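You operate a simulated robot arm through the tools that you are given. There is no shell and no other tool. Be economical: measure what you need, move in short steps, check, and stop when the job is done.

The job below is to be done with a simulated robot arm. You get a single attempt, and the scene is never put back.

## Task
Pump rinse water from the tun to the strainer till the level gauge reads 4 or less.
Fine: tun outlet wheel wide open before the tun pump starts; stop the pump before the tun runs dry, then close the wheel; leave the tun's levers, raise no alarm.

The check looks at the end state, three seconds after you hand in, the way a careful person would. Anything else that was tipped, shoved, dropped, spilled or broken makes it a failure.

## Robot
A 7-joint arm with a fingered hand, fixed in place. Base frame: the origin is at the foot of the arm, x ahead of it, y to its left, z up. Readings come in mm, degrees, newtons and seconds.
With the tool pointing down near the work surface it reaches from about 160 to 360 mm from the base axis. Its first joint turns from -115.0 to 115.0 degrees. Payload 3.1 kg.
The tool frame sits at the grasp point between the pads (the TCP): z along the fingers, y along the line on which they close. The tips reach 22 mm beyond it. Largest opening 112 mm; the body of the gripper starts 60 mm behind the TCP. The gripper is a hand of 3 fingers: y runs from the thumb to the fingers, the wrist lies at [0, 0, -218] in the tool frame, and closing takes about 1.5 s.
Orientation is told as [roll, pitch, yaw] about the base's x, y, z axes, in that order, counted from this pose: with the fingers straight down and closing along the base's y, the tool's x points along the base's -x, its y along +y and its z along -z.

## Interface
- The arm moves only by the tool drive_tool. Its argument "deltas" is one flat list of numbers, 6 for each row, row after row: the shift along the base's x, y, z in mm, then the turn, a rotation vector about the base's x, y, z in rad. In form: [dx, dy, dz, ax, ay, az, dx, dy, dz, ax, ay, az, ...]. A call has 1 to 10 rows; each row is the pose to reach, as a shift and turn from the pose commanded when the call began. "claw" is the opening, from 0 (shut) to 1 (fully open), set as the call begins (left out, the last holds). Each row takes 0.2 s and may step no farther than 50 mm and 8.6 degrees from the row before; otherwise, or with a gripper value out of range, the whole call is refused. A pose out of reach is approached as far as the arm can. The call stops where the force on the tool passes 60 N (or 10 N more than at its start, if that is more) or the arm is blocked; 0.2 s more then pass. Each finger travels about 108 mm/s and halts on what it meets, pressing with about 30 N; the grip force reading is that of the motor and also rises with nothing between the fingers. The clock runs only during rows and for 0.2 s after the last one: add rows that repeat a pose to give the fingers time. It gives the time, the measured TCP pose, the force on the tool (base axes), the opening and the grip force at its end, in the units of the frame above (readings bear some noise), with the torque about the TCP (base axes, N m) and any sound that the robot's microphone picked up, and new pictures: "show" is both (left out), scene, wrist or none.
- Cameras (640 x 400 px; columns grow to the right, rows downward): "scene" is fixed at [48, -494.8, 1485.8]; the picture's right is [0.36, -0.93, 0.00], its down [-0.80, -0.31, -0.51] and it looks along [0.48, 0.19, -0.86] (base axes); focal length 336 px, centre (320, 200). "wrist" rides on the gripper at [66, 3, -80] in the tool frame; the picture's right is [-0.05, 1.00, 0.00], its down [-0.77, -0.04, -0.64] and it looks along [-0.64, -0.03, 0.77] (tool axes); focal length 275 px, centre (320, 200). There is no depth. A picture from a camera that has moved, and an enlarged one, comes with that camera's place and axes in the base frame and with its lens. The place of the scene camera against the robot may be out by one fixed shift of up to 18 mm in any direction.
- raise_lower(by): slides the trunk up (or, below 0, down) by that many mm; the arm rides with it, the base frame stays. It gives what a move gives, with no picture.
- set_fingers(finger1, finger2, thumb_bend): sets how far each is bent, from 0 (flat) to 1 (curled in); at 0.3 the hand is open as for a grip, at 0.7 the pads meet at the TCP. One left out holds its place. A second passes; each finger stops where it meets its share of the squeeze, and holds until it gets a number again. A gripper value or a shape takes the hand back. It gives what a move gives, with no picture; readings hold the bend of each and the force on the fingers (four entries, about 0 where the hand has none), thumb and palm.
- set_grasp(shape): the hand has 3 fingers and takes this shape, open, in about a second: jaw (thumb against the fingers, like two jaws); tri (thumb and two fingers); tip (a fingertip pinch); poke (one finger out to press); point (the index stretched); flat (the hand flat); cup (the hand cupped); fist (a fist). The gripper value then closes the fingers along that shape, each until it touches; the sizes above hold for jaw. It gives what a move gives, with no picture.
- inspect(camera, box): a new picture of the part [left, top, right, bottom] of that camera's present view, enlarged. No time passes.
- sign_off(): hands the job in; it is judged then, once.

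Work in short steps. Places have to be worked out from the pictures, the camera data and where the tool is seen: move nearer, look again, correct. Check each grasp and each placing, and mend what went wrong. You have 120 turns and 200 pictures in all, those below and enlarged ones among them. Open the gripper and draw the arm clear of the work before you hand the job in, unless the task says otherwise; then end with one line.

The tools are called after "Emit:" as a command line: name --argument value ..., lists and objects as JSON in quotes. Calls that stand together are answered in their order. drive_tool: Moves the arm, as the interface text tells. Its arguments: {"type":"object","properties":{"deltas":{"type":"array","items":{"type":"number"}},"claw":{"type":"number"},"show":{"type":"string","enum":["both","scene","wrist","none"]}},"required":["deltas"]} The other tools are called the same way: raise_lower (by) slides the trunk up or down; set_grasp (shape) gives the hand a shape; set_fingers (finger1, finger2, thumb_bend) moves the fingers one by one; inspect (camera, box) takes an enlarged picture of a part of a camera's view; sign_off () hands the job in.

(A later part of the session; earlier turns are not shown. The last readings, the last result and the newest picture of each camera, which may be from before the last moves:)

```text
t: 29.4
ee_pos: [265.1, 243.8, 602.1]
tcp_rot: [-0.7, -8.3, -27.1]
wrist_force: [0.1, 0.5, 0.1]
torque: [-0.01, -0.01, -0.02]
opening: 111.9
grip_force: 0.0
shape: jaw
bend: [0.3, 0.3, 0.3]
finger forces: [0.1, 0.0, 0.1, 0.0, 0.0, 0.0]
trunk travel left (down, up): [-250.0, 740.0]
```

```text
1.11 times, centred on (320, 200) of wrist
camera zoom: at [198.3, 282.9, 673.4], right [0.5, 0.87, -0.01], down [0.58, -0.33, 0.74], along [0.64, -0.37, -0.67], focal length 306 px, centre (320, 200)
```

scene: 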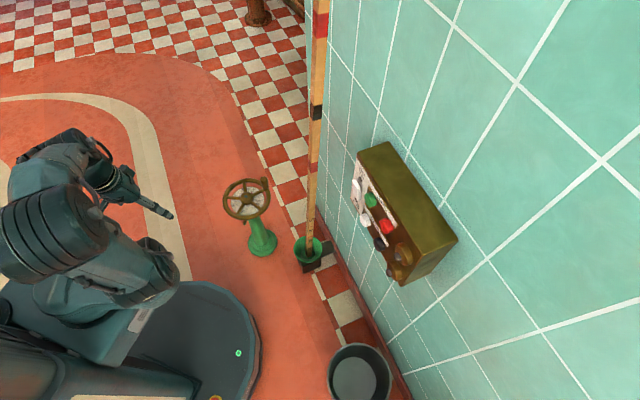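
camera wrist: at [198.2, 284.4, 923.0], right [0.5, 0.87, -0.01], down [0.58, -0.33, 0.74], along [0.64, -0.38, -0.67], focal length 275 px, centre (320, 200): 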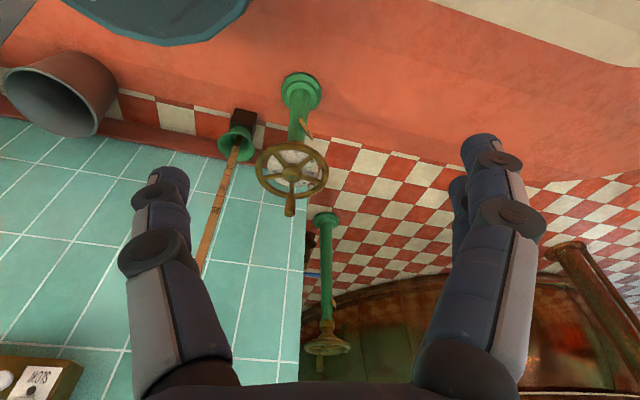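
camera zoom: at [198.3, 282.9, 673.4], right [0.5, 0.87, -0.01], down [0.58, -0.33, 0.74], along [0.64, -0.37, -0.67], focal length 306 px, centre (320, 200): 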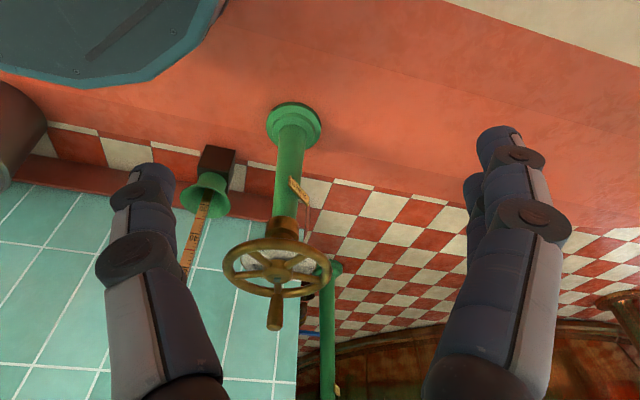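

Zoom on the tag and the second wheel's tag.

Emit:
inspect --camera "wrist" --box '[270, 170, 330, 230]'

Emit:
inspect --camera "wrist" --box '[220, 210, 350, 340]'

```text
6.67 times, centred on (300, 200) of wrist
camera zoom: at [198.3, 282.9, 673.4], right [0.5, 0.87, -0.01], down [0.58, -0.33, 0.74], along [0.64, -0.37, -0.67], focal length 1835 px, centre (453, 200)
```

zoom: 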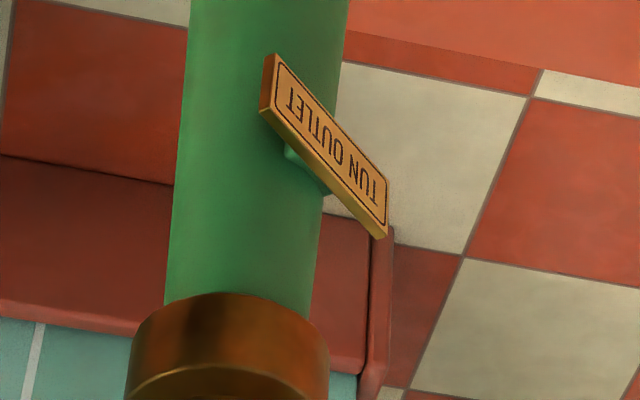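

```text
3.08 times, centred on (285, 275) of wrist
camera zoom: at [198.3, 282.9, 673.4], right [0.5, 0.87, -0.01], down [0.58, -0.33, 0.74], along [0.64, -0.37, -0.67], focal length 847 px, centre (428, -31)
```

zoom: 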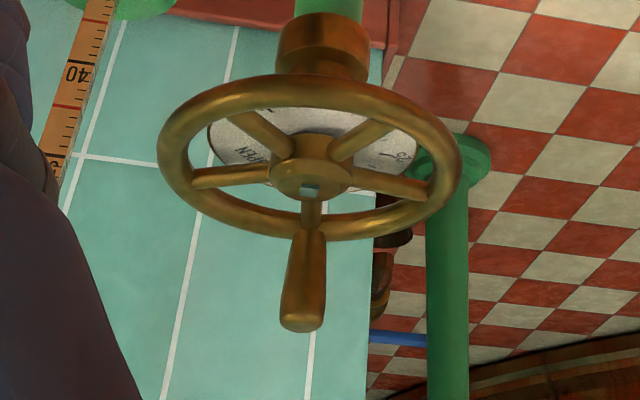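

Confirmed: near wheel is TUN OUTLET, dial at 0 %. Hub ≈(560,-4,430), knob top ≈(627,-58,480). I'll take the poke shape and bring the hand straight, in front of the wheel.

Emit:
set_grasp --shape "poke"

Emit:
drive_tool --deltas '[20, -40, 10, 0, 0, 0.1, 30, -80, 20, 0, 0, 0.2, 40, -120, 30, 0, 0, 0.3, 50, -160, 40, 0, 0, 0.4, 60, -205, 50, 0, 0, 0.475]' --show "none"

Emit:
drive_tool --deltas '[15, 0, 0, 0, -0.14, 0, 30, 0, 0, 0, -0.28, 0, 45, 0, 0, 0, -0.42, 0, 60, 0, 0, 0, -0.56, 0]' --show "both"

```text
t: 30.4
ee_pos: [265.2, 243.9, 603.5]
tcp_rot: [-0.8, -8.3, -27.2]
wrist_force: [-0.3, -0.1, 0.5]
torque: [0.01, -0.01, -0.01]
opening: 0.0
grip_force: 0.1
shape: poke
bend: [1.0, 1.0, 0.46]
finger forces: [0.0, 0.0, 0.0, 0.0, 0.0, 0.0]
trunk travel left (down, up): [-250.0, 740.0]
```

```text
t: 31.6
ee_pos: [325.8, 37.9, 653.6]
tcp_rot: [-0.8, -8.3, 0.1]
wrist_force: [-0.6, -0.3, 0.5]
torque: [-0.03, 0.03, 0.0]
opening: 0.0
grip_force: 0.0
shape: poke
bend: [1.0, 1.0, 0.46]
finger forces: [0.0, 0.1, 0.0, 0.0, 0.0, 0.1]
trunk travel left (down, up): [-250.0, 740.0]
```

```text
t: 32.5
ee_pos: [385.8, 37.1, 653.3]
tcp_rot: [-0.8, -40.5, 0.1]
wrist_force: [-0.8, 0.5, 0.3]
torque: [0.01, -0.02, 0.01]
opening: 0.0
grip_force: 0.0
shape: poke
bend: [1.0, 1.0, 0.46]
finger forces: [0.1, 0.0, 0.1, 0.0, 0.0, 0.0]
trunk travel left (down, up): [-250.0, 740.0]
camera wrist: at [283.3, 42.5, 672.0], right [0.04, 1.0, 0.02], down [0.17, -0.03, 0.98], along [0.98, -0.04, -0.17], focal length 275 px, centre (320, 200)
```

scene: 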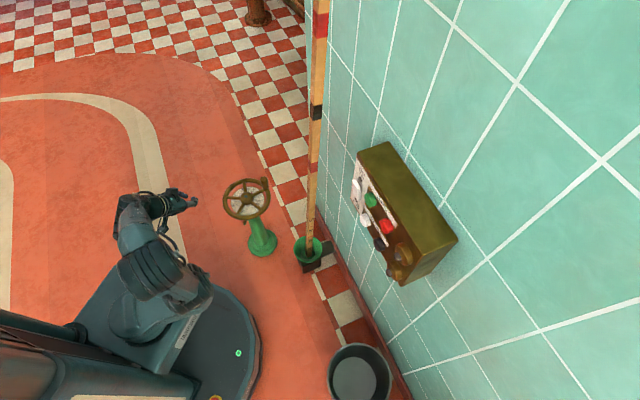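
wrist: 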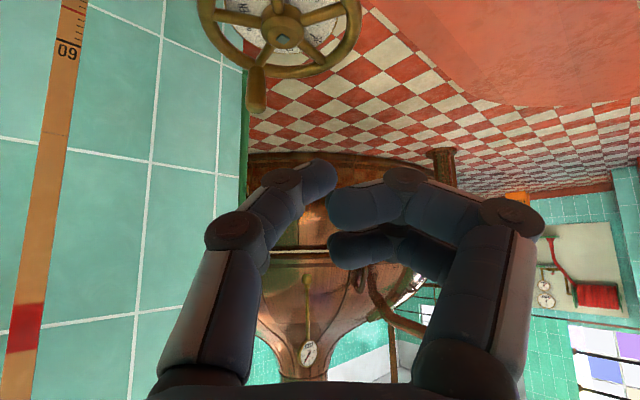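

In poke, the thumb tip lies on the tool axis, ~22 mm past the TCP. I'll plan to insert it between spokes on the near side and sweep −y (CCW, toward opening). First lower the trunk and lessen the tilt.

Emit:
raise_lower --by -120

Emit:
drive_tool --deltas '[20, 0, 0, 0, 0.11, 0, 45, 0, 0, 0, 0.22, 0, 70, 0, 0, 0, 0.3, 0]' --show "both"

```text
t: 34.0
ee_pos: [386.0, 38.3, 532.9]
tcp_rot: [-0.8, -40.4, 0.1]
wrist_force: [-0.6, 0.5, -0.5]
torque: [-0.01, -0.01, 0.02]
opening: 0.2
grip_force: 0.0
shape: poke
bend: [1.0, 1.0, 0.46]
finger forces: [0.0, 0.1, 0.0, 0.0, 0.1, 0.1]
trunk travel left (down, up): [-130.0, 860.0]
```

```text
t: 34.9
ee_pos: [454.3, 39.0, 534.4]
tcp_rot: [-0.7, -23.3, 0.0]
wrist_force: [-0.1, -0.1, 0.5]
torque: [-0.01, 0.0, -0.01]
opening: 0.0
grip_force: 0.2
shape: poke
bend: [1.0, 1.0, 0.46]
finger forces: [0.0, 0.0, 0.0, 0.0, 0.0, 0.0]
trunk travel left (down, up): [-130.0, 860.0]
camera wrist: at [362.7, 43.1, 582.5], right [0.05, 1.0, 0.01], down [0.46, -0.03, 0.89], along [0.89, -0.04, -0.46], focal length 275 px, centre (320, 200)
```

scene: 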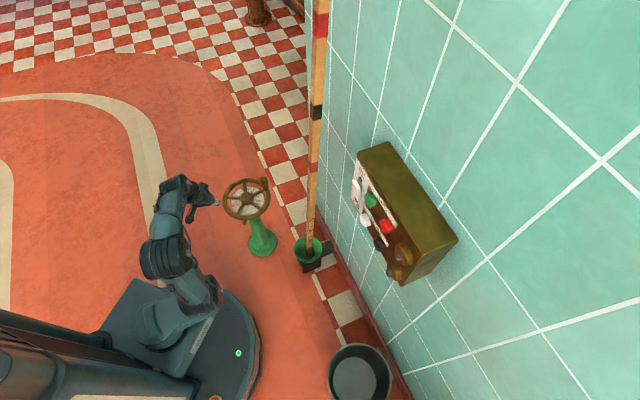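
wrist: 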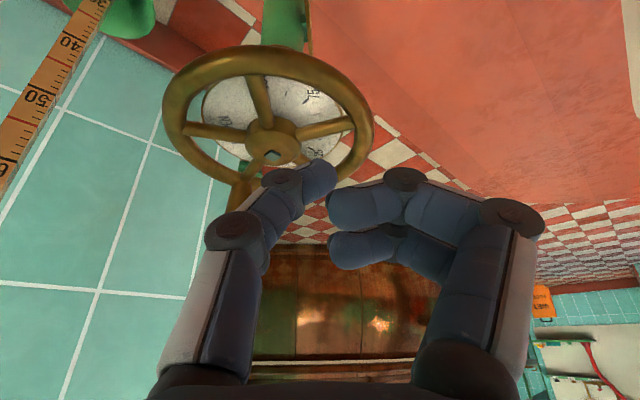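

I need better pixel precision; zoom on the wheel.

Emit:
inspect --camera "wrist" --box '[150, 30, 390, 210]'

Emit:
inspect --camera "scene" --box '[170, 150, 290, 270]'

```text
2.22 times, centred on (270, 120) of wrist
camera zoom: at [362.7, 43.1, 582.5], right [0.05, 1.0, 0.01], down [0.46, -0.03, 0.89], along [0.89, -0.04, -0.46], focal length 612 px, centre (431, 378)
```

zoom: 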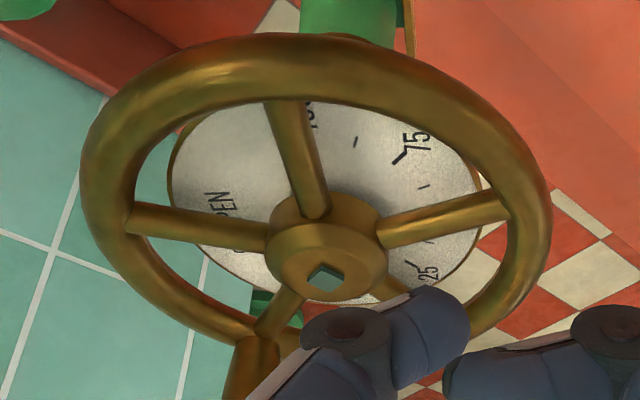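

```text
3.33 times, centred on (230, 210) of scene
camera zoom: at [48.0, -494.8, 1485.8], right [0.36, -0.93, 0.0], down [-0.8, -0.31, -0.51], along [0.48, 0.19, -0.86], focal length 1120 px, centre (620, 167)
```

zoom: 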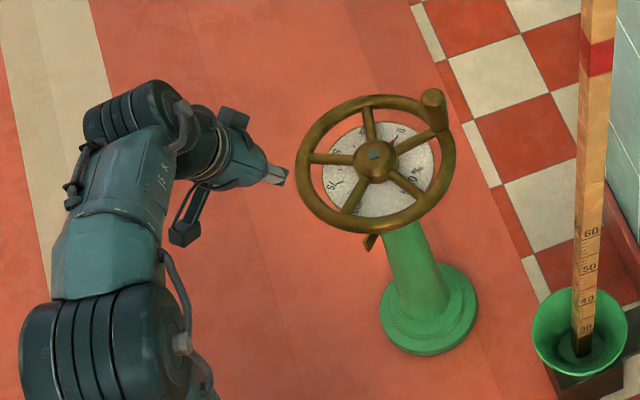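

Refined hub top (567,-8,430), rim radius ~90, a spoke pointing straight at the robot (180°). I'll approach the gap just left (+y) of that spoke, stopping above it.

Emit:
drive_tool --deltas '[15, -8, -30, 0, 0, 0, 35, -13, -64, 0, 0, 0]' --show "both"

Emit:
inspect --camera "scene" --box '[170, 150, 290, 270]'

```text
t: 35.5
ee_pos: [489.4, 25.1, 468.0]
tcp_rot: [-0.9, -23.2, 0.1]
wrist_force: [-0.7, 0.8, 0.0]
torque: [0.03, 0.03, 0.02]
opening: 0.0
grip_force: 0.0
shape: poke
bend: [1.0, 1.0, 0.46]
finger forces: [0.1, 0.1, 0.0, 0.1, 0.0, 0.0]
trunk travel left (down, up): [-130.0, 860.0]
camera wrist: at [398.1, 29.3, 516.0], right [0.05, 1.0, 0.01], down [0.46, -0.03, 0.89], along [0.89, -0.04, -0.46], focal length 275 px, centre (320, 200)
```

scene: 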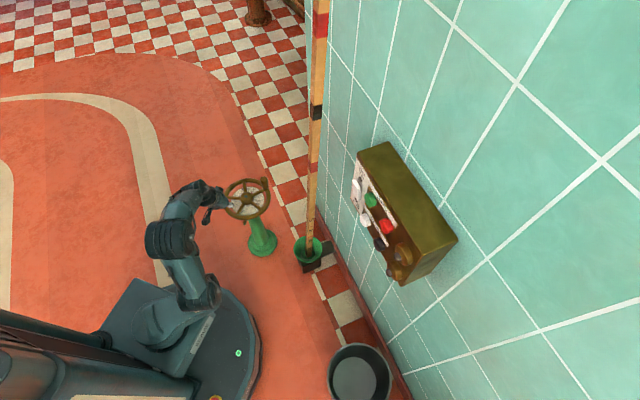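
wrist: 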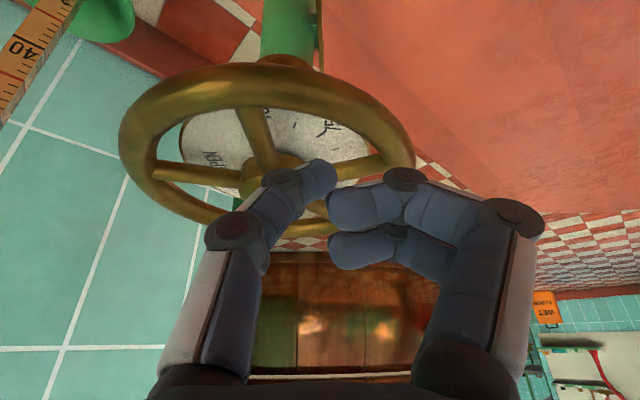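

```text
3.33 times, centred on (230, 210) of scene
camera zoom: at [48.0, -494.8, 1485.8], right [0.36, -0.93, 0.0], down [-0.8, -0.31, -0.51], along [0.48, 0.19, -0.86], focal length 1120 px, centre (620, 167)
```

zoom: 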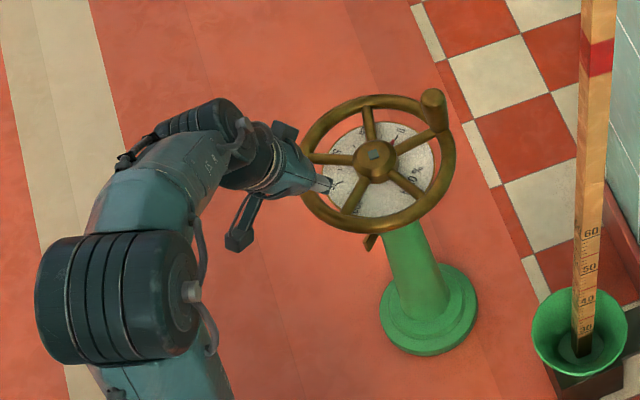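

The tip is above the gap between the 180° and 110° spokes. I'll insert along the tool axis.

Emit:
drive_tool --deltas '[8, -1, -19, 0, 0, 0, 16, -2, -38, 0, 0, 0]' --show "both"

Emit:
inspect --camera "scene" --box '[190, 150, 290, 250]'

```text
t: 36.0
ee_pos: [506.6, 22.6, 429.7]
tcp_rot: [-0.8, -23.3, 0.1]
wrist_force: [-0.4, -0.5, 0.3]
torque: [0.01, 0.02, -0.02]
opening: 0.4
grip_force: 0.0
shape: poke
bend: [1.0, 1.0, 0.46]
finger forces: [0.1, 0.0, 0.0, 0.0, 0.0, 0.0]
trunk travel left (down, up): [-130.0, 860.0]
camera wrist: at [414.3, 26.5, 478.0], right [0.05, 1.0, 0.01], down [0.46, -0.03, 0.89], along [0.89, -0.04, -0.46], focal length 275 px, centre (320, 200)
```

scene: 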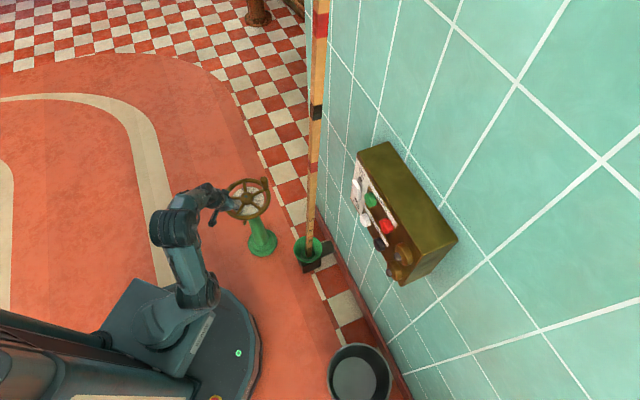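
wrist: 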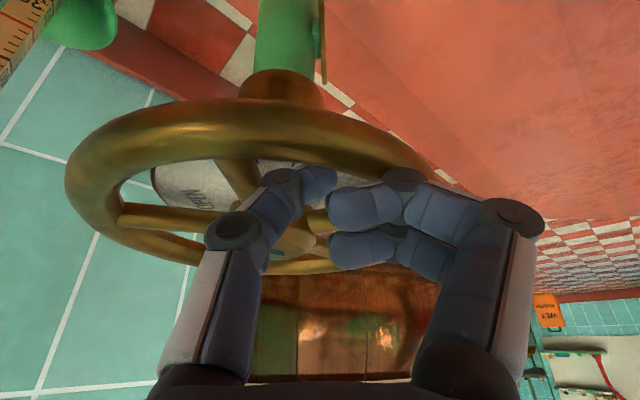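

```text
4.00 times, centred on (240, 200) of scene
camera zoom: at [48.0, -494.8, 1485.8], right [0.36, -0.93, 0.0], down [-0.8, -0.31, -0.51], along [0.48, 0.19, -0.86], focal length 1343 px, centre (640, 200)
```

zoom: 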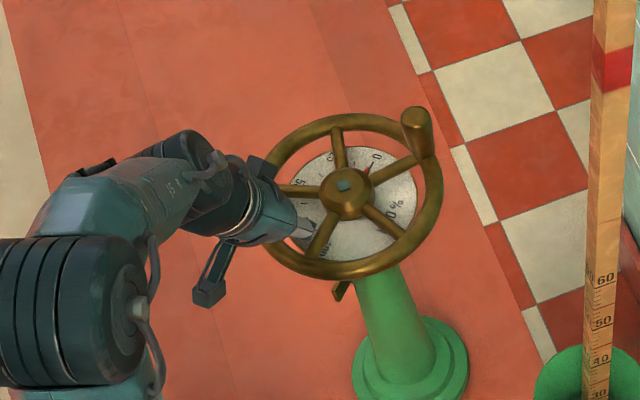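

Tip is in the gap with no contact. Now sweep it around the hub toward −y (CCW) to push the spoke.

Emit:
drive_tool --deltas '[-4, -15, 0, 0, 0, 0, -6, -30, 0, 0, 0, 0, -4, -45, 0, 0, 0, 0, 2, -59, 0, 0, 0, 0]' --show "scene"

Emit:
inspect --camera "scene" --box '[190, 150, 290, 250]'

```text
t: 37.0
ee_pos: [509.3, -35.6, 432.2]
tcp_rot: [-0.8, -23.5, 0.1]
wrist_force: [0.3, 7.4, 16.3]
torque: [-0.02, -0.04, 0.04]
opening: 0.0
grip_force: 0.1
shape: poke
bend: [1.0, 1.0, 1.0]
finger forces: [0.0, 0.1, 0.0, 0.0, 17.1, 0.0]
trunk travel left (down, up): [-130.0, 860.0]
```

scene: 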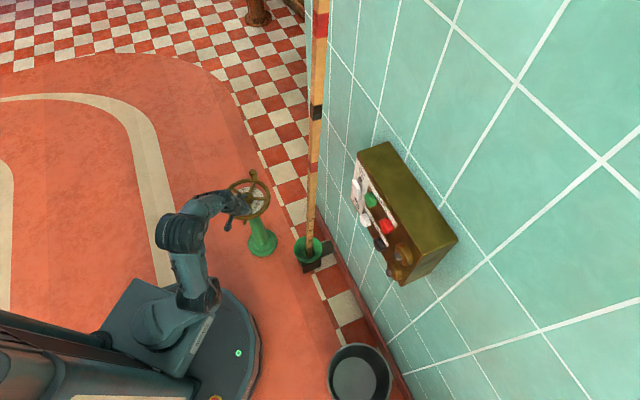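

```text
4.00 times, centred on (240, 200) of scene
camera zoom: at [48.0, -494.8, 1485.8], right [0.36, -0.93, 0.0], down [-0.8, -0.31, -0.51], along [0.48, 0.19, -0.86], focal length 1343 px, centre (640, 200)
```

zoom: 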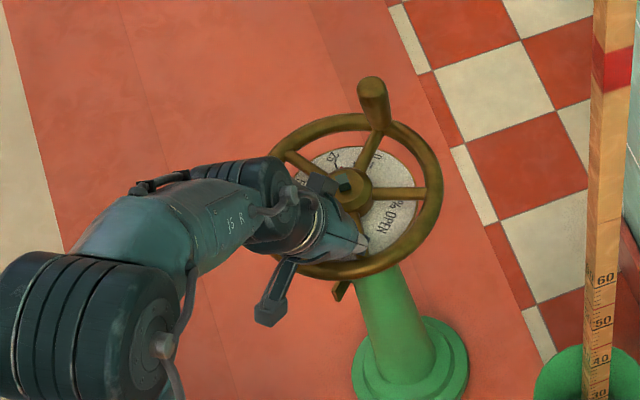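

The wheel turned ~40° CCW, but the thumb folded since it was pushed along its closing direction. I'll retract and look at the dial.

Emit:
drive_tool --deltas '[-10, 5, 25, 0, 0, 0, -24, 10, 60, 0, 0, 0, -44, 15, 105, 0, 0, 0]' --show "none"

Emit:
set_grasp --shape "poke"

Emit:
inspect --camera "wrist" --box '[150, 20, 390, 210]'

Emit:
inspect --camera "scene" --box '[210, 160, 280, 230]'

```text
t: 37.9
ee_pos: [465.7, -21.4, 540.4]
tcp_rot: [-0.9, -23.1, 0.0]
wrist_force: [-0.5, 0.3, 0.7]
torque: [0.02, 0.02, 0.01]
opening: 0.0
grip_force: 0.0
shape: poke
bend: [1.0, 1.0, 0.46]
finger forces: [0.1, 0.1, 0.0, 0.0, 0.0, 0.1]
trunk travel left (down, up): [-130.0, 860.0]
```

```text
t: 38.8
ee_pos: [465.1, -21.9, 539.4]
tcp_rot: [-0.8, -23.2, 0.1]
wrist_force: [-0.8, 0.4, -0.3]
torque: [0.01, -0.02, -0.01]
opening: 0.0
grip_force: 0.1
shape: poke
bend: [1.0, 1.0, 0.46]
finger forces: [0.0, 0.0, 0.1, 0.1, 0.1, 0.0]
trunk travel left (down, up): [-130.0, 860.0]
```

```text
2.11 times, centred on (270, 115) of wrist
camera zoom: at [373.3, -17.8, 587.4], right [0.05, 1.0, 0.01], down [0.46, -0.03, 0.89], along [0.89, -0.04, -0.46], focal length 580 px, centre (425, 379)
```

zoom: 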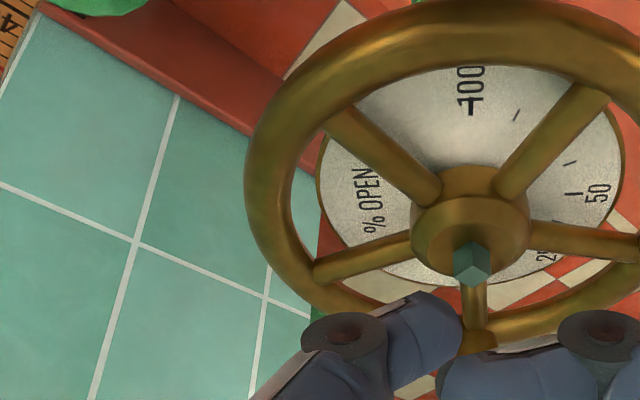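

```text
5.71 times, centred on (245, 195) of scene
camera zoom: at [48.0, -494.8, 1485.8], right [0.36, -0.93, 0.0], down [-0.8, -0.31, -0.51], along [0.48, 0.19, -0.86], focal length 1919 px, centre (749, 229)
```

zoom: 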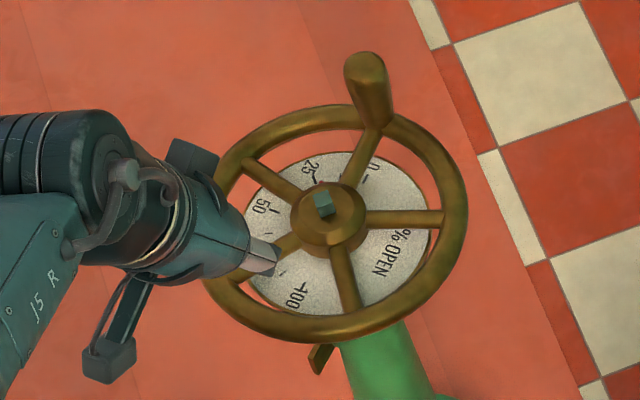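

Stem is rising (opening), CCW is right. Now I'll roll the hand 90° about its axis so pushing loads the thumb sideways (stiff).

Emit:
drive_tool --deltas '[-5, 0, 5, 0.055, 0, -0.128, -10, 0, 10, 0.11, 0, -0.257, -10, 0, 15, 0.166, 0, -0.385, -10, 0, 20, 0.222, 0, -0.514, -10, 0, 20, 0.277, 0, -0.642, -10, 0, 20, 0.333, 0, -0.77, -10, 0, 20, 0.388, 0, -0.9, -10, 0, 20, 0.444, 0, -1.028, -10, 0, 20, 0.499, 0, -1.156, -10, 0, 20, 0.555, 0, -1.285]' --show "none"

Emit:
drive_tool --deltas '[0, 0, 0, 0.055, 0, -0.128, 0, 0, 0, 0.067, 0, -0.157]' --show "both"

```text
t: 41.0
ee_pos: [454.8, -20.6, 557.4]
tcp_rot: [22.4, -3.7, -80.9]
wrist_force: [-0.3, 0.0, 0.1]
torque: [0.02, -0.02, 0.02]
opening: 0.0
grip_force: 0.1
shape: poke
bend: [1.0, 1.0, 0.46]
finger forces: [0.1, 0.0, 0.0, 0.1, 0.1, 0.0]
trunk travel left (down, up): [-130.0, 860.0]
```

```text
t: 41.5
ee_pos: [452.7, -20.7, 556.3]
tcp_rot: [22.6, 0.1, -90.2]
wrist_force: [0.4, -0.3, 0.1]
torque: [-0.04, -0.04, -0.01]
opening: 0.0
grip_force: 0.0
shape: poke
bend: [1.0, 1.0, 0.46]
finger forces: [0.0, 0.0, 0.0, 0.0, 0.0, 0.1]
trunk travel left (down, up): [-130.0, 860.0]
camera wrist: at [426.6, 45.7, 632.1], right [0.92, -0.05, 0.38], down [-0.28, -0.77, 0.57], along [0.27, -0.63, -0.72], focal length 275 px, centre (320, 200)
```

scene: 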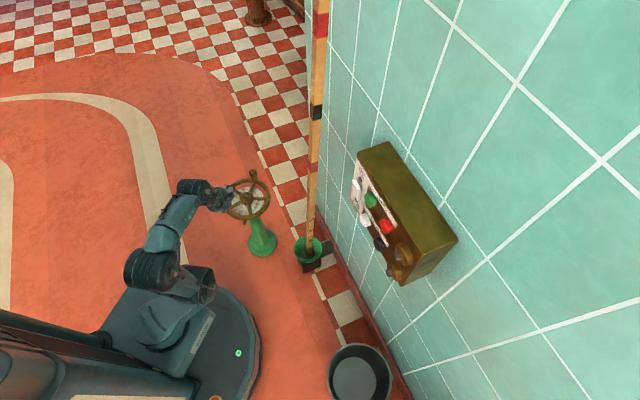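
wrist: 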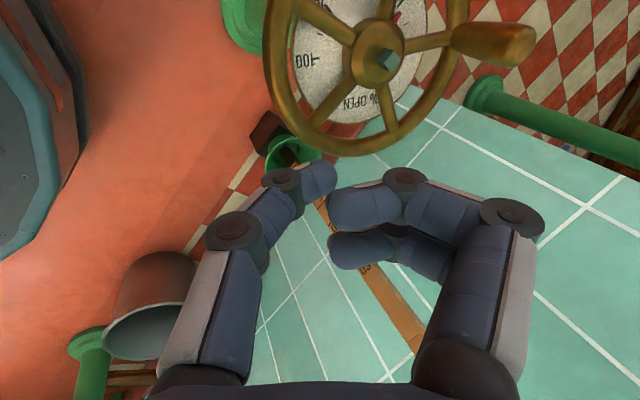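

Emit:
inspect --camera "wrist" --box '[260, 0, 560, 160]'

Emit:
inspect --camera "scene" --box '[210, 160, 280, 230]'

```text
2.13 times, centred on (410, 80) of wrist
camera zoom: at [426.6, 45.7, 632.1], right [0.92, -0.05, 0.38], down [-0.28, -0.77, 0.57], along [0.27, -0.63, -0.72], focal length 587 px, centre (128, 456)
```

zoom: 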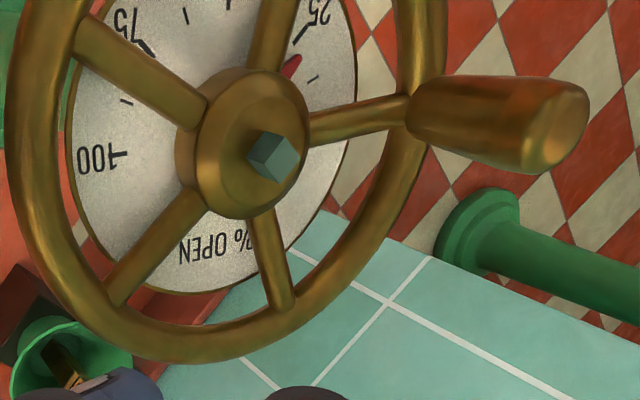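

```text
5.71 times, centred on (245, 195) of scene
camera zoom: at [48.0, -494.8, 1485.8], right [0.36, -0.93, 0.0], down [-0.8, -0.31, -0.51], along [0.48, 0.19, -0.86], focal length 1919 px, centre (749, 229)
```

zoom: 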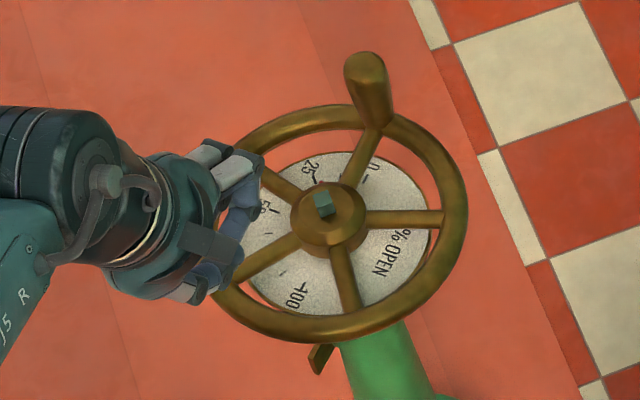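

Needle ≈21 %, so dial follows the wheel about 1:1; ~150° more needed. I'll hover over the gap at ~122° on the +y side.

Emit:
drive_tool --deltas '[15, 35, -10, 0, 0, 0, 35, 62, -40, 0, 0, 0, 57, 62, -80, 0, 0, 0]' --show "both"

Emit:
inspect --camera "scene" --box '[200, 150, 290, 240]'

```text
t: 42.4
ee_pos: [511.9, 40.0, 478.0]
tcp_rot: [22.7, 0.0, -90.0]
wrist_force: [-0.4, 0.5, -1.0]
torque: [-0.01, 0.0, 0.03]
opening: 0.0
grip_force: 0.1
shape: poke
bend: [1.0, 1.0, 0.46]
finger forces: [0.0, 0.0, 0.1, 0.0, 0.0, 0.1]
trunk travel left (down, up): [-130.0, 860.0]
camera wrist: at [483.5, 106.8, 553.4], right [0.92, -0.05, 0.39], down [-0.28, -0.77, 0.57], along [0.27, -0.63, -0.72], focal length 275 px, centre (320, 200)
```

scene: 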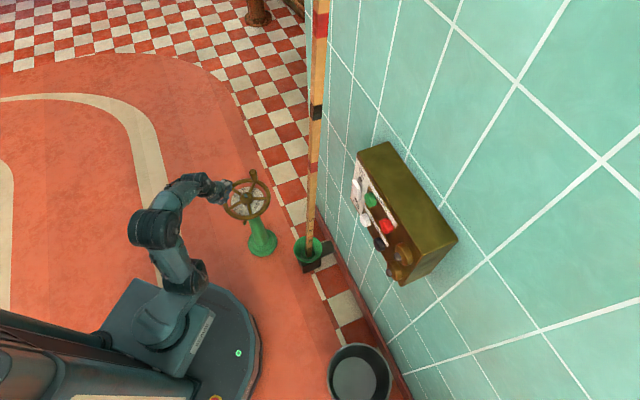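
wrist: 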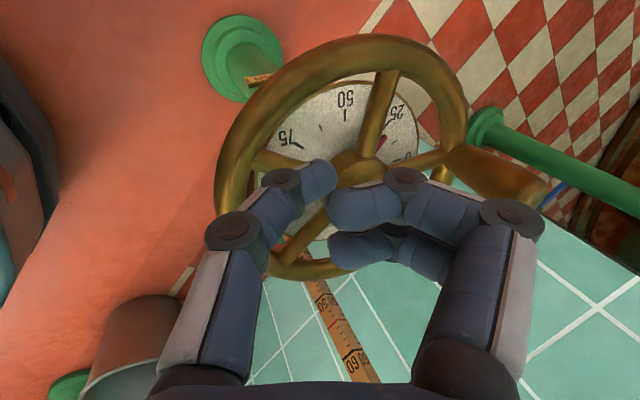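

```text
4.44 times, centred on (245, 195) of scene
camera zoom: at [48.0, -494.8, 1485.8], right [0.36, -0.93, 0.0], down [-0.8, -0.31, -0.51], along [0.48, 0.19, -0.86], focal length 1493 px, centre (653, 222)
```

zoom: 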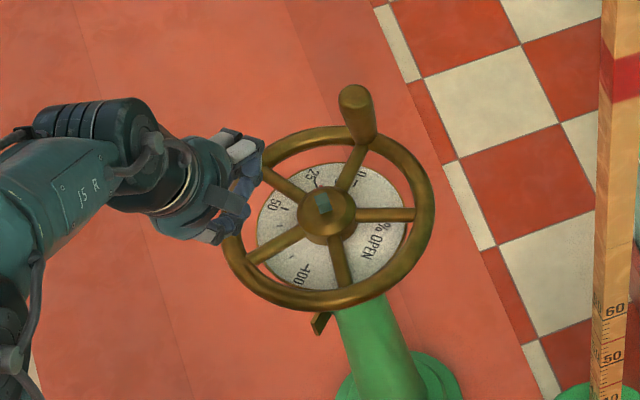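

Tip hovers over the right gap. Insert along the axis.

Emit:
drive_tool --deltas '[10, 0, -24, 0, 0, 0, 18, 0, -46, 0, 0, 0]' --show "both"

Emit:
inspect --camera "scene" --box '[200, 150, 290, 240]'

```text
t: 43.0
ee_pos: [530.6, 40.6, 430.1]
tcp_rot: [22.7, 0.2, -90.0]
wrist_force: [1.7, -2.1, 3.6]
torque: [0.02, 0.09, 0.03]
opening: 0.1
grip_force: 0.0
shape: poke
bend: [1.0, 1.0, 0.46]
finger forces: [0.0, 0.1, 0.0, 0.0, 4.1, 0.0]
trunk travel left (down, up): [-130.0, 860.0]
camera wrist: at [501.7, 107.1, 506.1], right [0.92, -0.04, 0.39], down [-0.28, -0.77, 0.57], along [0.27, -0.63, -0.72], focal length 275 px, centre (320, 200)
```

scene: 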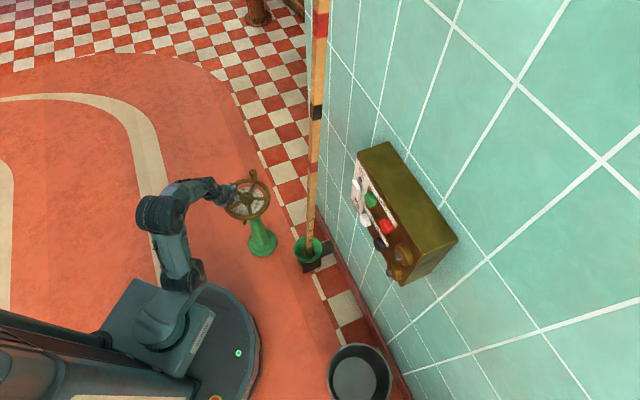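
wrist: 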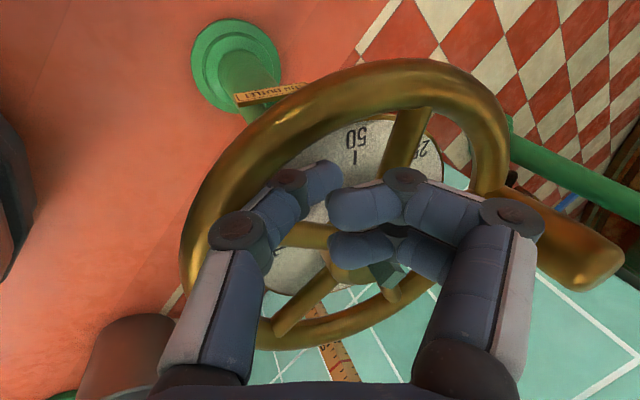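

```text
4.44 times, centred on (245, 195) of scene
camera zoom: at [48.0, -494.8, 1485.8], right [0.36, -0.93, 0.0], down [-0.8, -0.31, -0.51], along [0.48, 0.19, -0.86], focal length 1493 px, centre (653, 222)
```

zoom: 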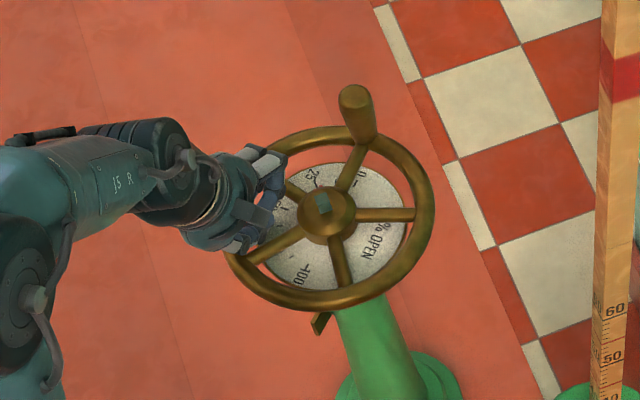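

Slight contact with the spoke as intended. Sweep CCW around the near side.

Emit:
drive_tool --deltas '[-7, -3, 0, 0, 0, 0, -13, -7, 0, 0, 0, 0, -22, -19, 0, 0, 0, 0, -28, -33, 0, 0, 0, 0, -30, -48, 0, 0, 0, 0, -28, -63, 0, 0, 0, 0, -22, -77, 0, 0, 0, 0]' --show "both"

Emit:
inspect --camera "scene" --box '[200, 150, 290, 240]'

```text
t: 44.5
ee_pos: [506.3, -35.5, 431.2]
tcp_rot: [22.4, 0.1, -89.8]
wrist_force: [8.5, 21.2, 4.9]
torque: [0.4, 0.82, 0.6]
opening: 0.0
grip_force: 0.0
shape: poke
bend: [1.0, 1.0, 0.46]
finger forces: [0.1, 0.1, 0.1, 0.0, 68.6, 0.0]
trunk travel left (down, up): [-130.0, 860.0]
camera wrist: at [479.1, 30.4, 506.7], right [0.92, -0.04, 0.38], down [-0.27, -0.77, 0.57], along [0.27, -0.63, -0.72], focal length 275 px, centre (320, 200)
```

scene: 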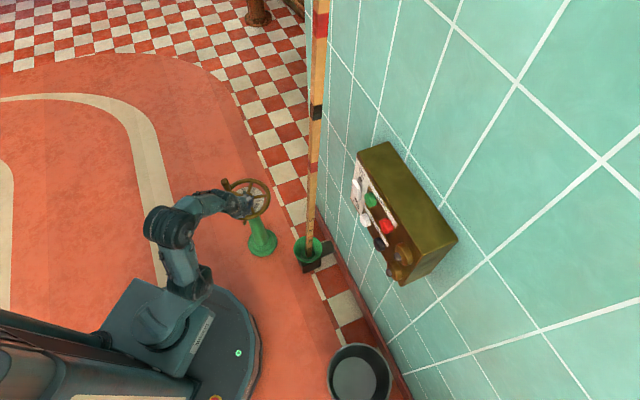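
wrist: 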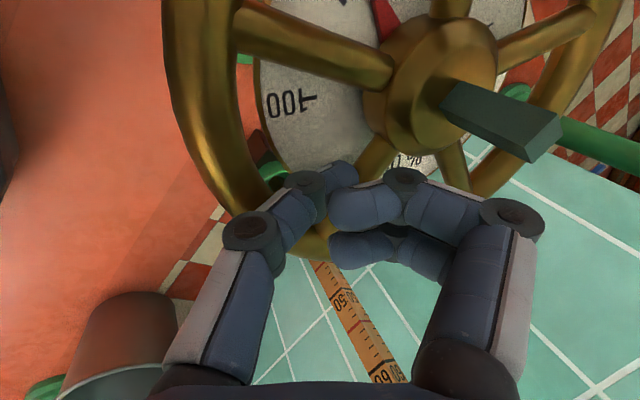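

```text
4.44 times, centred on (245, 195) of scene
camera zoom: at [48.0, -494.8, 1485.8], right [0.36, -0.93, 0.0], down [-0.8, -0.31, -0.51], along [0.48, 0.19, -0.86], focal length 1493 px, centre (653, 222)
```

zoom: 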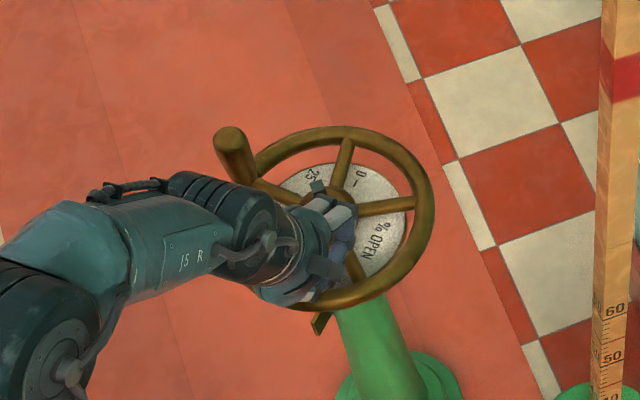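

It works well: the needle is past 60 %, and the stem is rising. I'll continue a bit further along the arc.

Emit:
drive_tool --deltas '[4, -6, 0, 0, 0, 0, 9, -12, 0, 0, 0, 0, 19, -20, 0, 0, 0, 0]' --show "none"

Emit:
inspect --camera "wrist" --box '[160, 0, 640, 300]'

```text
t: 45.4
ee_pos: [525.1, -56.2, 431.3]
tcp_rot: [22.6, 0.0, -90.1]
wrist_force: [0.1, 8.5, 2.4]
torque: [0.09, 0.36, 0.08]
opening: 0.0
grip_force: 0.1
shape: poke
bend: [1.0, 1.0, 1.0]
finger forces: [0.1, 0.0, 0.0, 0.1, 27.2, 0.0]
trunk travel left (down, up): [-130.0, 860.0]
```

```text
1.33 times, centred on (400, 150) of wrist
camera zoom: at [498.5, 9.3, 506.6], right [0.92, -0.05, 0.38], down [-0.28, -0.77, 0.57], along [0.27, -0.64, -0.72], focal length 367 px, centre (213, 267)
```

zoom: 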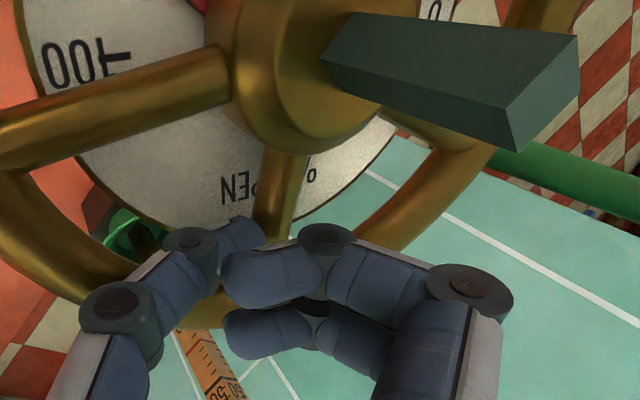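

Thumb has yielded again at the end. Retract along the axis, reset the shape, and read the dial.

Emit:
drive_tool --deltas '[-10, -2, 24, 0, 0, 0, -28, -2, 66, 0, 0, 0, -48, 20, 110, 0, 0, 0]' --show "none"

Emit:
set_grasp --shape "poke"

Emit:
inspect --camera "wrist" --box '[260, 0, 580, 200]'

Emit:
inspect --camera "scene" --box '[200, 150, 290, 240]'

```text
refused: row 3 steps farther than a row can; nothing moved
```

```text
t: 46.2
ee_pos: [527.1, -55.3, 431.9]
tcp_rot: [22.8, 0.0, -89.9]
wrist_force: [3.8, -0.4, 5.4]
torque: [-0.02, 0.08, 0.01]
opening: 0.0
grip_force: 0.0
shape: poke
bend: [1.0, 1.0, 0.47]
finger forces: [0.1, 0.0, 0.0, 0.0, 7.0, 0.0]
trunk travel left (down, up): [-130.0, 860.0]
```

```text
2.00 times, centred on (420, 100) of wrist
camera zoom: at [498.9, 10.6, 507.4], right [0.92, -0.05, 0.39], down [-0.28, -0.77, 0.57], along [0.27, -0.63, -0.72], focal length 551 px, centre (120, 400)
```

zoom: 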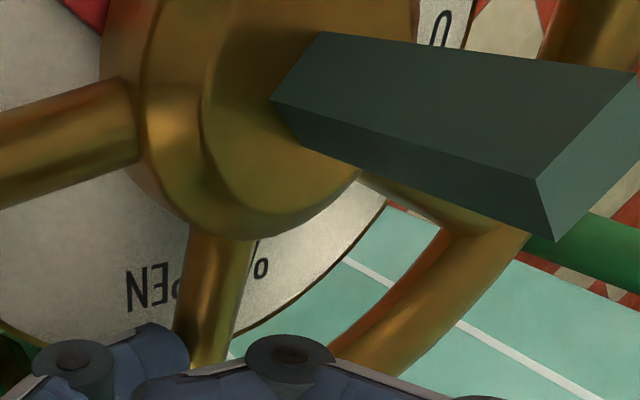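

```text
4.44 times, centred on (245, 195) of scene
camera zoom: at [48.0, -494.8, 1485.8], right [0.36, -0.93, 0.0], down [-0.8, -0.31, -0.51], along [0.48, 0.19, -0.86], focal length 1493 px, centre (653, 222)
```

zoom: 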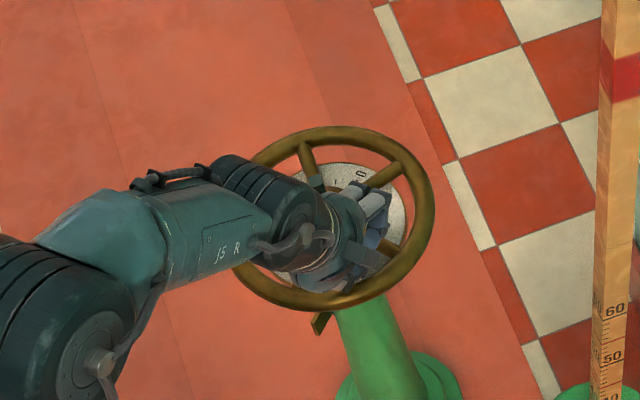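

Emit:
drive_tool --deltas '[-10, -2, 24, 0, 0, 0, -28, -2, 66, 0, 0, 0, -45, -2, 106, 0, 0, 0]' --show "wrist"

Emit:
inspect --camera "wrist" --box '[200, 0, 600, 200]'

Emit:
inspect --camera "scene" --box '[200, 150, 290, 240]'

```text
t: 47.0
ee_pos: [483.6, -58.8, 535.9]
tcp_rot: [22.5, -0.1, -90.0]
wrist_force: [0.3, 0.7, 0.4]
torque: [-0.03, -0.02, -0.03]
opening: 0.2
grip_force: 0.0
shape: poke
bend: [1.0, 1.0, 0.46]
finger forces: [0.0, 0.0, 0.1, 0.0, 0.0, 0.1]
trunk travel left (down, up): [-130.0, 860.0]
camera wrist: at [455.5, 6.2, 611.5], right [0.92, -0.04, 0.38], down [-0.28, -0.77, 0.57], along [0.27, -0.63, -0.72], focal length 275 px, centre (320, 200)
```

wrist: 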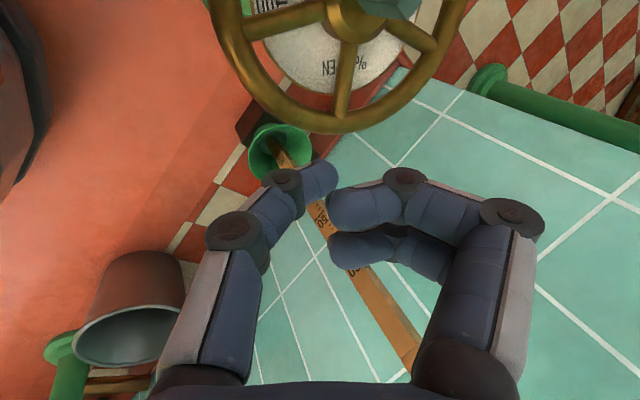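

```text
1.60 times, centred on (400, 100) of wrist
camera zoom: at [455.5, 6.2, 611.5], right [0.92, -0.04, 0.38], down [-0.28, -0.77, 0.57], along [0.27, -0.63, -0.72], focal length 440 px, centre (192, 360)
```

zoom: 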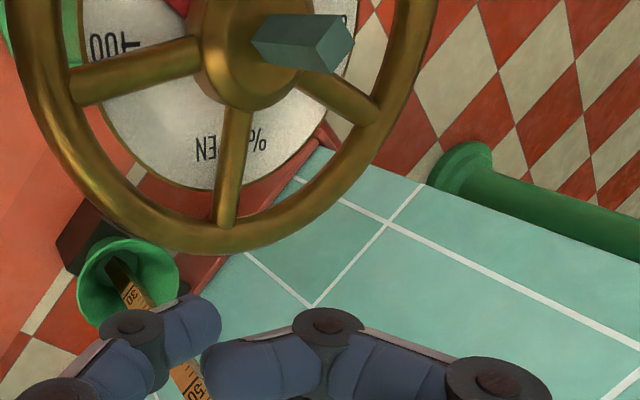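

```text
4.44 times, centred on (245, 195) of scene
camera zoom: at [48.0, -494.8, 1485.8], right [0.36, -0.93, 0.0], down [-0.8, -0.31, -0.51], along [0.48, 0.19, -0.86], focal length 1493 px, centre (653, 222)
```

zoom: 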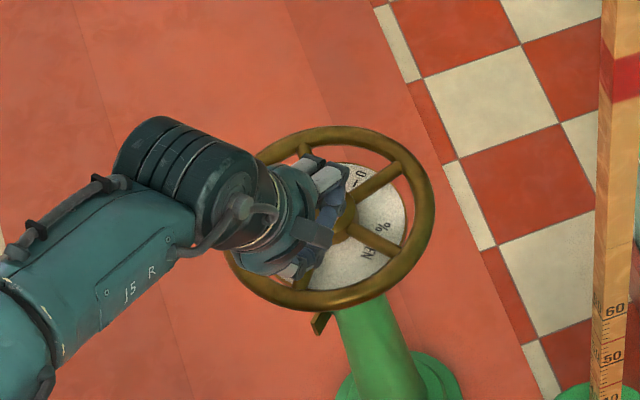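

Spokes are now at ≈186°, 257°, …; total turn ≈150°. I'll shift to view the needle.

Emit:
drive_tool --deltas '[-20, 20, 20, 0, 0, 0, -30, 50, 40, 0, 0, 0]' --show "none"

Emit:
inspect --camera "wrist" --box '[240, 0, 520, 180]'

```text
t: 47.6
ee_pos: [452.8, -6.7, 576.0]
tcp_rot: [22.6, 0.0, -90.0]
wrist_force: [0.5, 1.0, 0.2]
torque: [-0.01, -0.01, 0.0]
opening: 0.0
grip_force: 0.1
shape: poke
bend: [1.0, 1.0, 0.46]
finger forces: [0.1, 0.0, 0.0, 0.0, 0.1, 0.1]
trunk travel left (down, up): [-130.0, 860.0]
```

```text
2.22 times, centred on (380, 90) of wrist
camera zoom: at [424.7, 58.4, 652.4], right [0.92, -0.05, 0.38], down [-0.28, -0.77, 0.57], along [0.27, -0.63, -0.72], focal length 612 px, centre (187, 444)
```

zoom: 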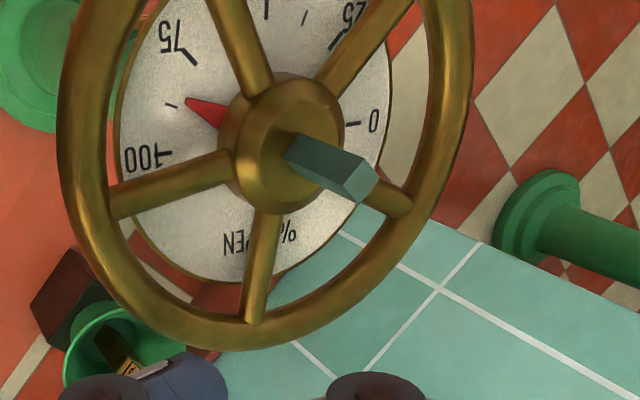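

Needle ≈86 %. One more push: insert just left of the spoke at 186°, about 30° more needed.

Emit:
drive_tool --deltas '[8, 15, -40, 0, 0, 0, 24, 26, -80, 0, 0, 0, 38, 27, -108, 0, 0, 0]' --show "wrist"

Emit:
inspect --camera "scene" --box '[200, 150, 290, 240]'

```text
t: 48.5
ee_pos: [489.6, 18.3, 465.1]
tcp_rot: [22.5, 0.1, -89.9]
wrist_force: [0.4, -0.5, 0.8]
torque: [0.01, 0.02, -0.01]
opening: 0.0
grip_force: 0.0
shape: poke
bend: [1.0, 1.0, 0.46]
finger forces: [0.0, 0.0, 0.1, 0.0, 0.0, 0.0]
trunk travel left (down, up): [-130.0, 860.0]
camera wrist: at [462.4, 84.5, 541.6], right [0.92, -0.05, 0.38], down [-0.28, -0.77, 0.57], along [0.27, -0.63, -0.72], focal length 275 px, centre (320, 200)
```

wrist: 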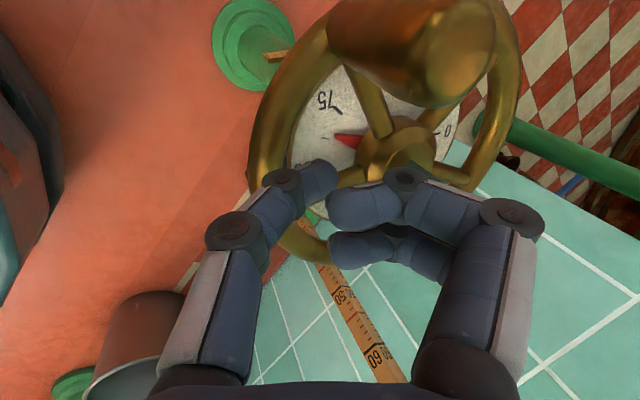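

```text
4.44 times, centred on (245, 195) of scene
camera zoom: at [48.0, -494.8, 1485.8], right [0.36, -0.93, 0.0], down [-0.8, -0.31, -0.51], along [0.48, 0.19, -0.86], focal length 1493 px, centre (653, 222)
```

zoom: 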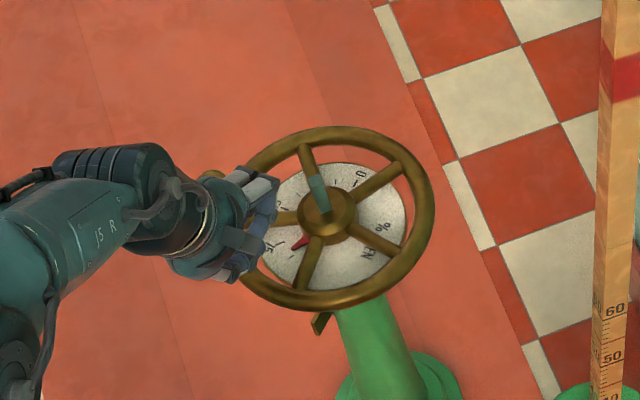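

Insert and sweep, stopping at modest travel.

Emit:
drive_tool --deltas '[8, 0, -18, 0, 0, 0, 17, 0, -36, 0, 0, 0, 13, -12, -36, 0, 0, 0, 11, -27, -36, 0, 0, 0, 13, -42, -36, 0, 0, 0, 15, -50, -36, 0, 0, 0]' --show "wrist"

Emit:
inspect --camera "wrist" --box '[160, 0, 640, 240]'

```text
t: 49.9
ee_pos: [503.8, -22.5, 434.5]
tcp_rot: [22.8, 0.2, -89.0]
wrist_force: [-11.5, 38.4, 18.9]
torque: [0.45, 0.06, 0.43]
opening: 0.0
grip_force: 0.0
shape: poke
bend: [1.0, 1.0, 0.98]
finger forces: [0.1, 0.0, 0.0, 0.0, 49.0, 0.1]
trunk travel left (down, up): [-130.0, 860.0]
stopped in row 6: the force on the tool passed its limit at 63 N (the readings are from after the stop); the commanded pose is now the measured one
camera wrist: at [475.0, 42.9, 510.1], right [0.92, -0.03, 0.39], down [-0.27, -0.78, 0.57], along [0.28, -0.63, -0.72], focal length 275 px, centre (320, 200)
```

wrist: 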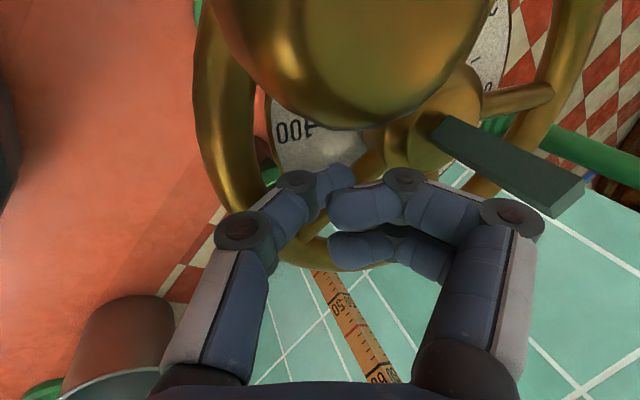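

```text
1.33 times, centred on (400, 120) of wrist
camera zoom: at [475.0, 42.9, 510.1], right [0.92, -0.03, 0.39], down [-0.27, -0.78, 0.57], along [0.28, -0.63, -0.72], focal length 367 px, centre (213, 307)
```

zoom: 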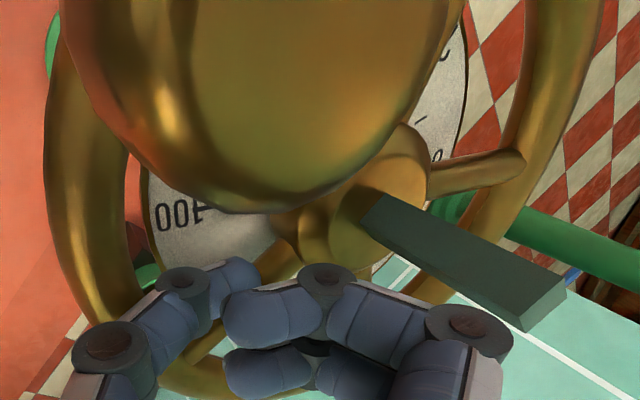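

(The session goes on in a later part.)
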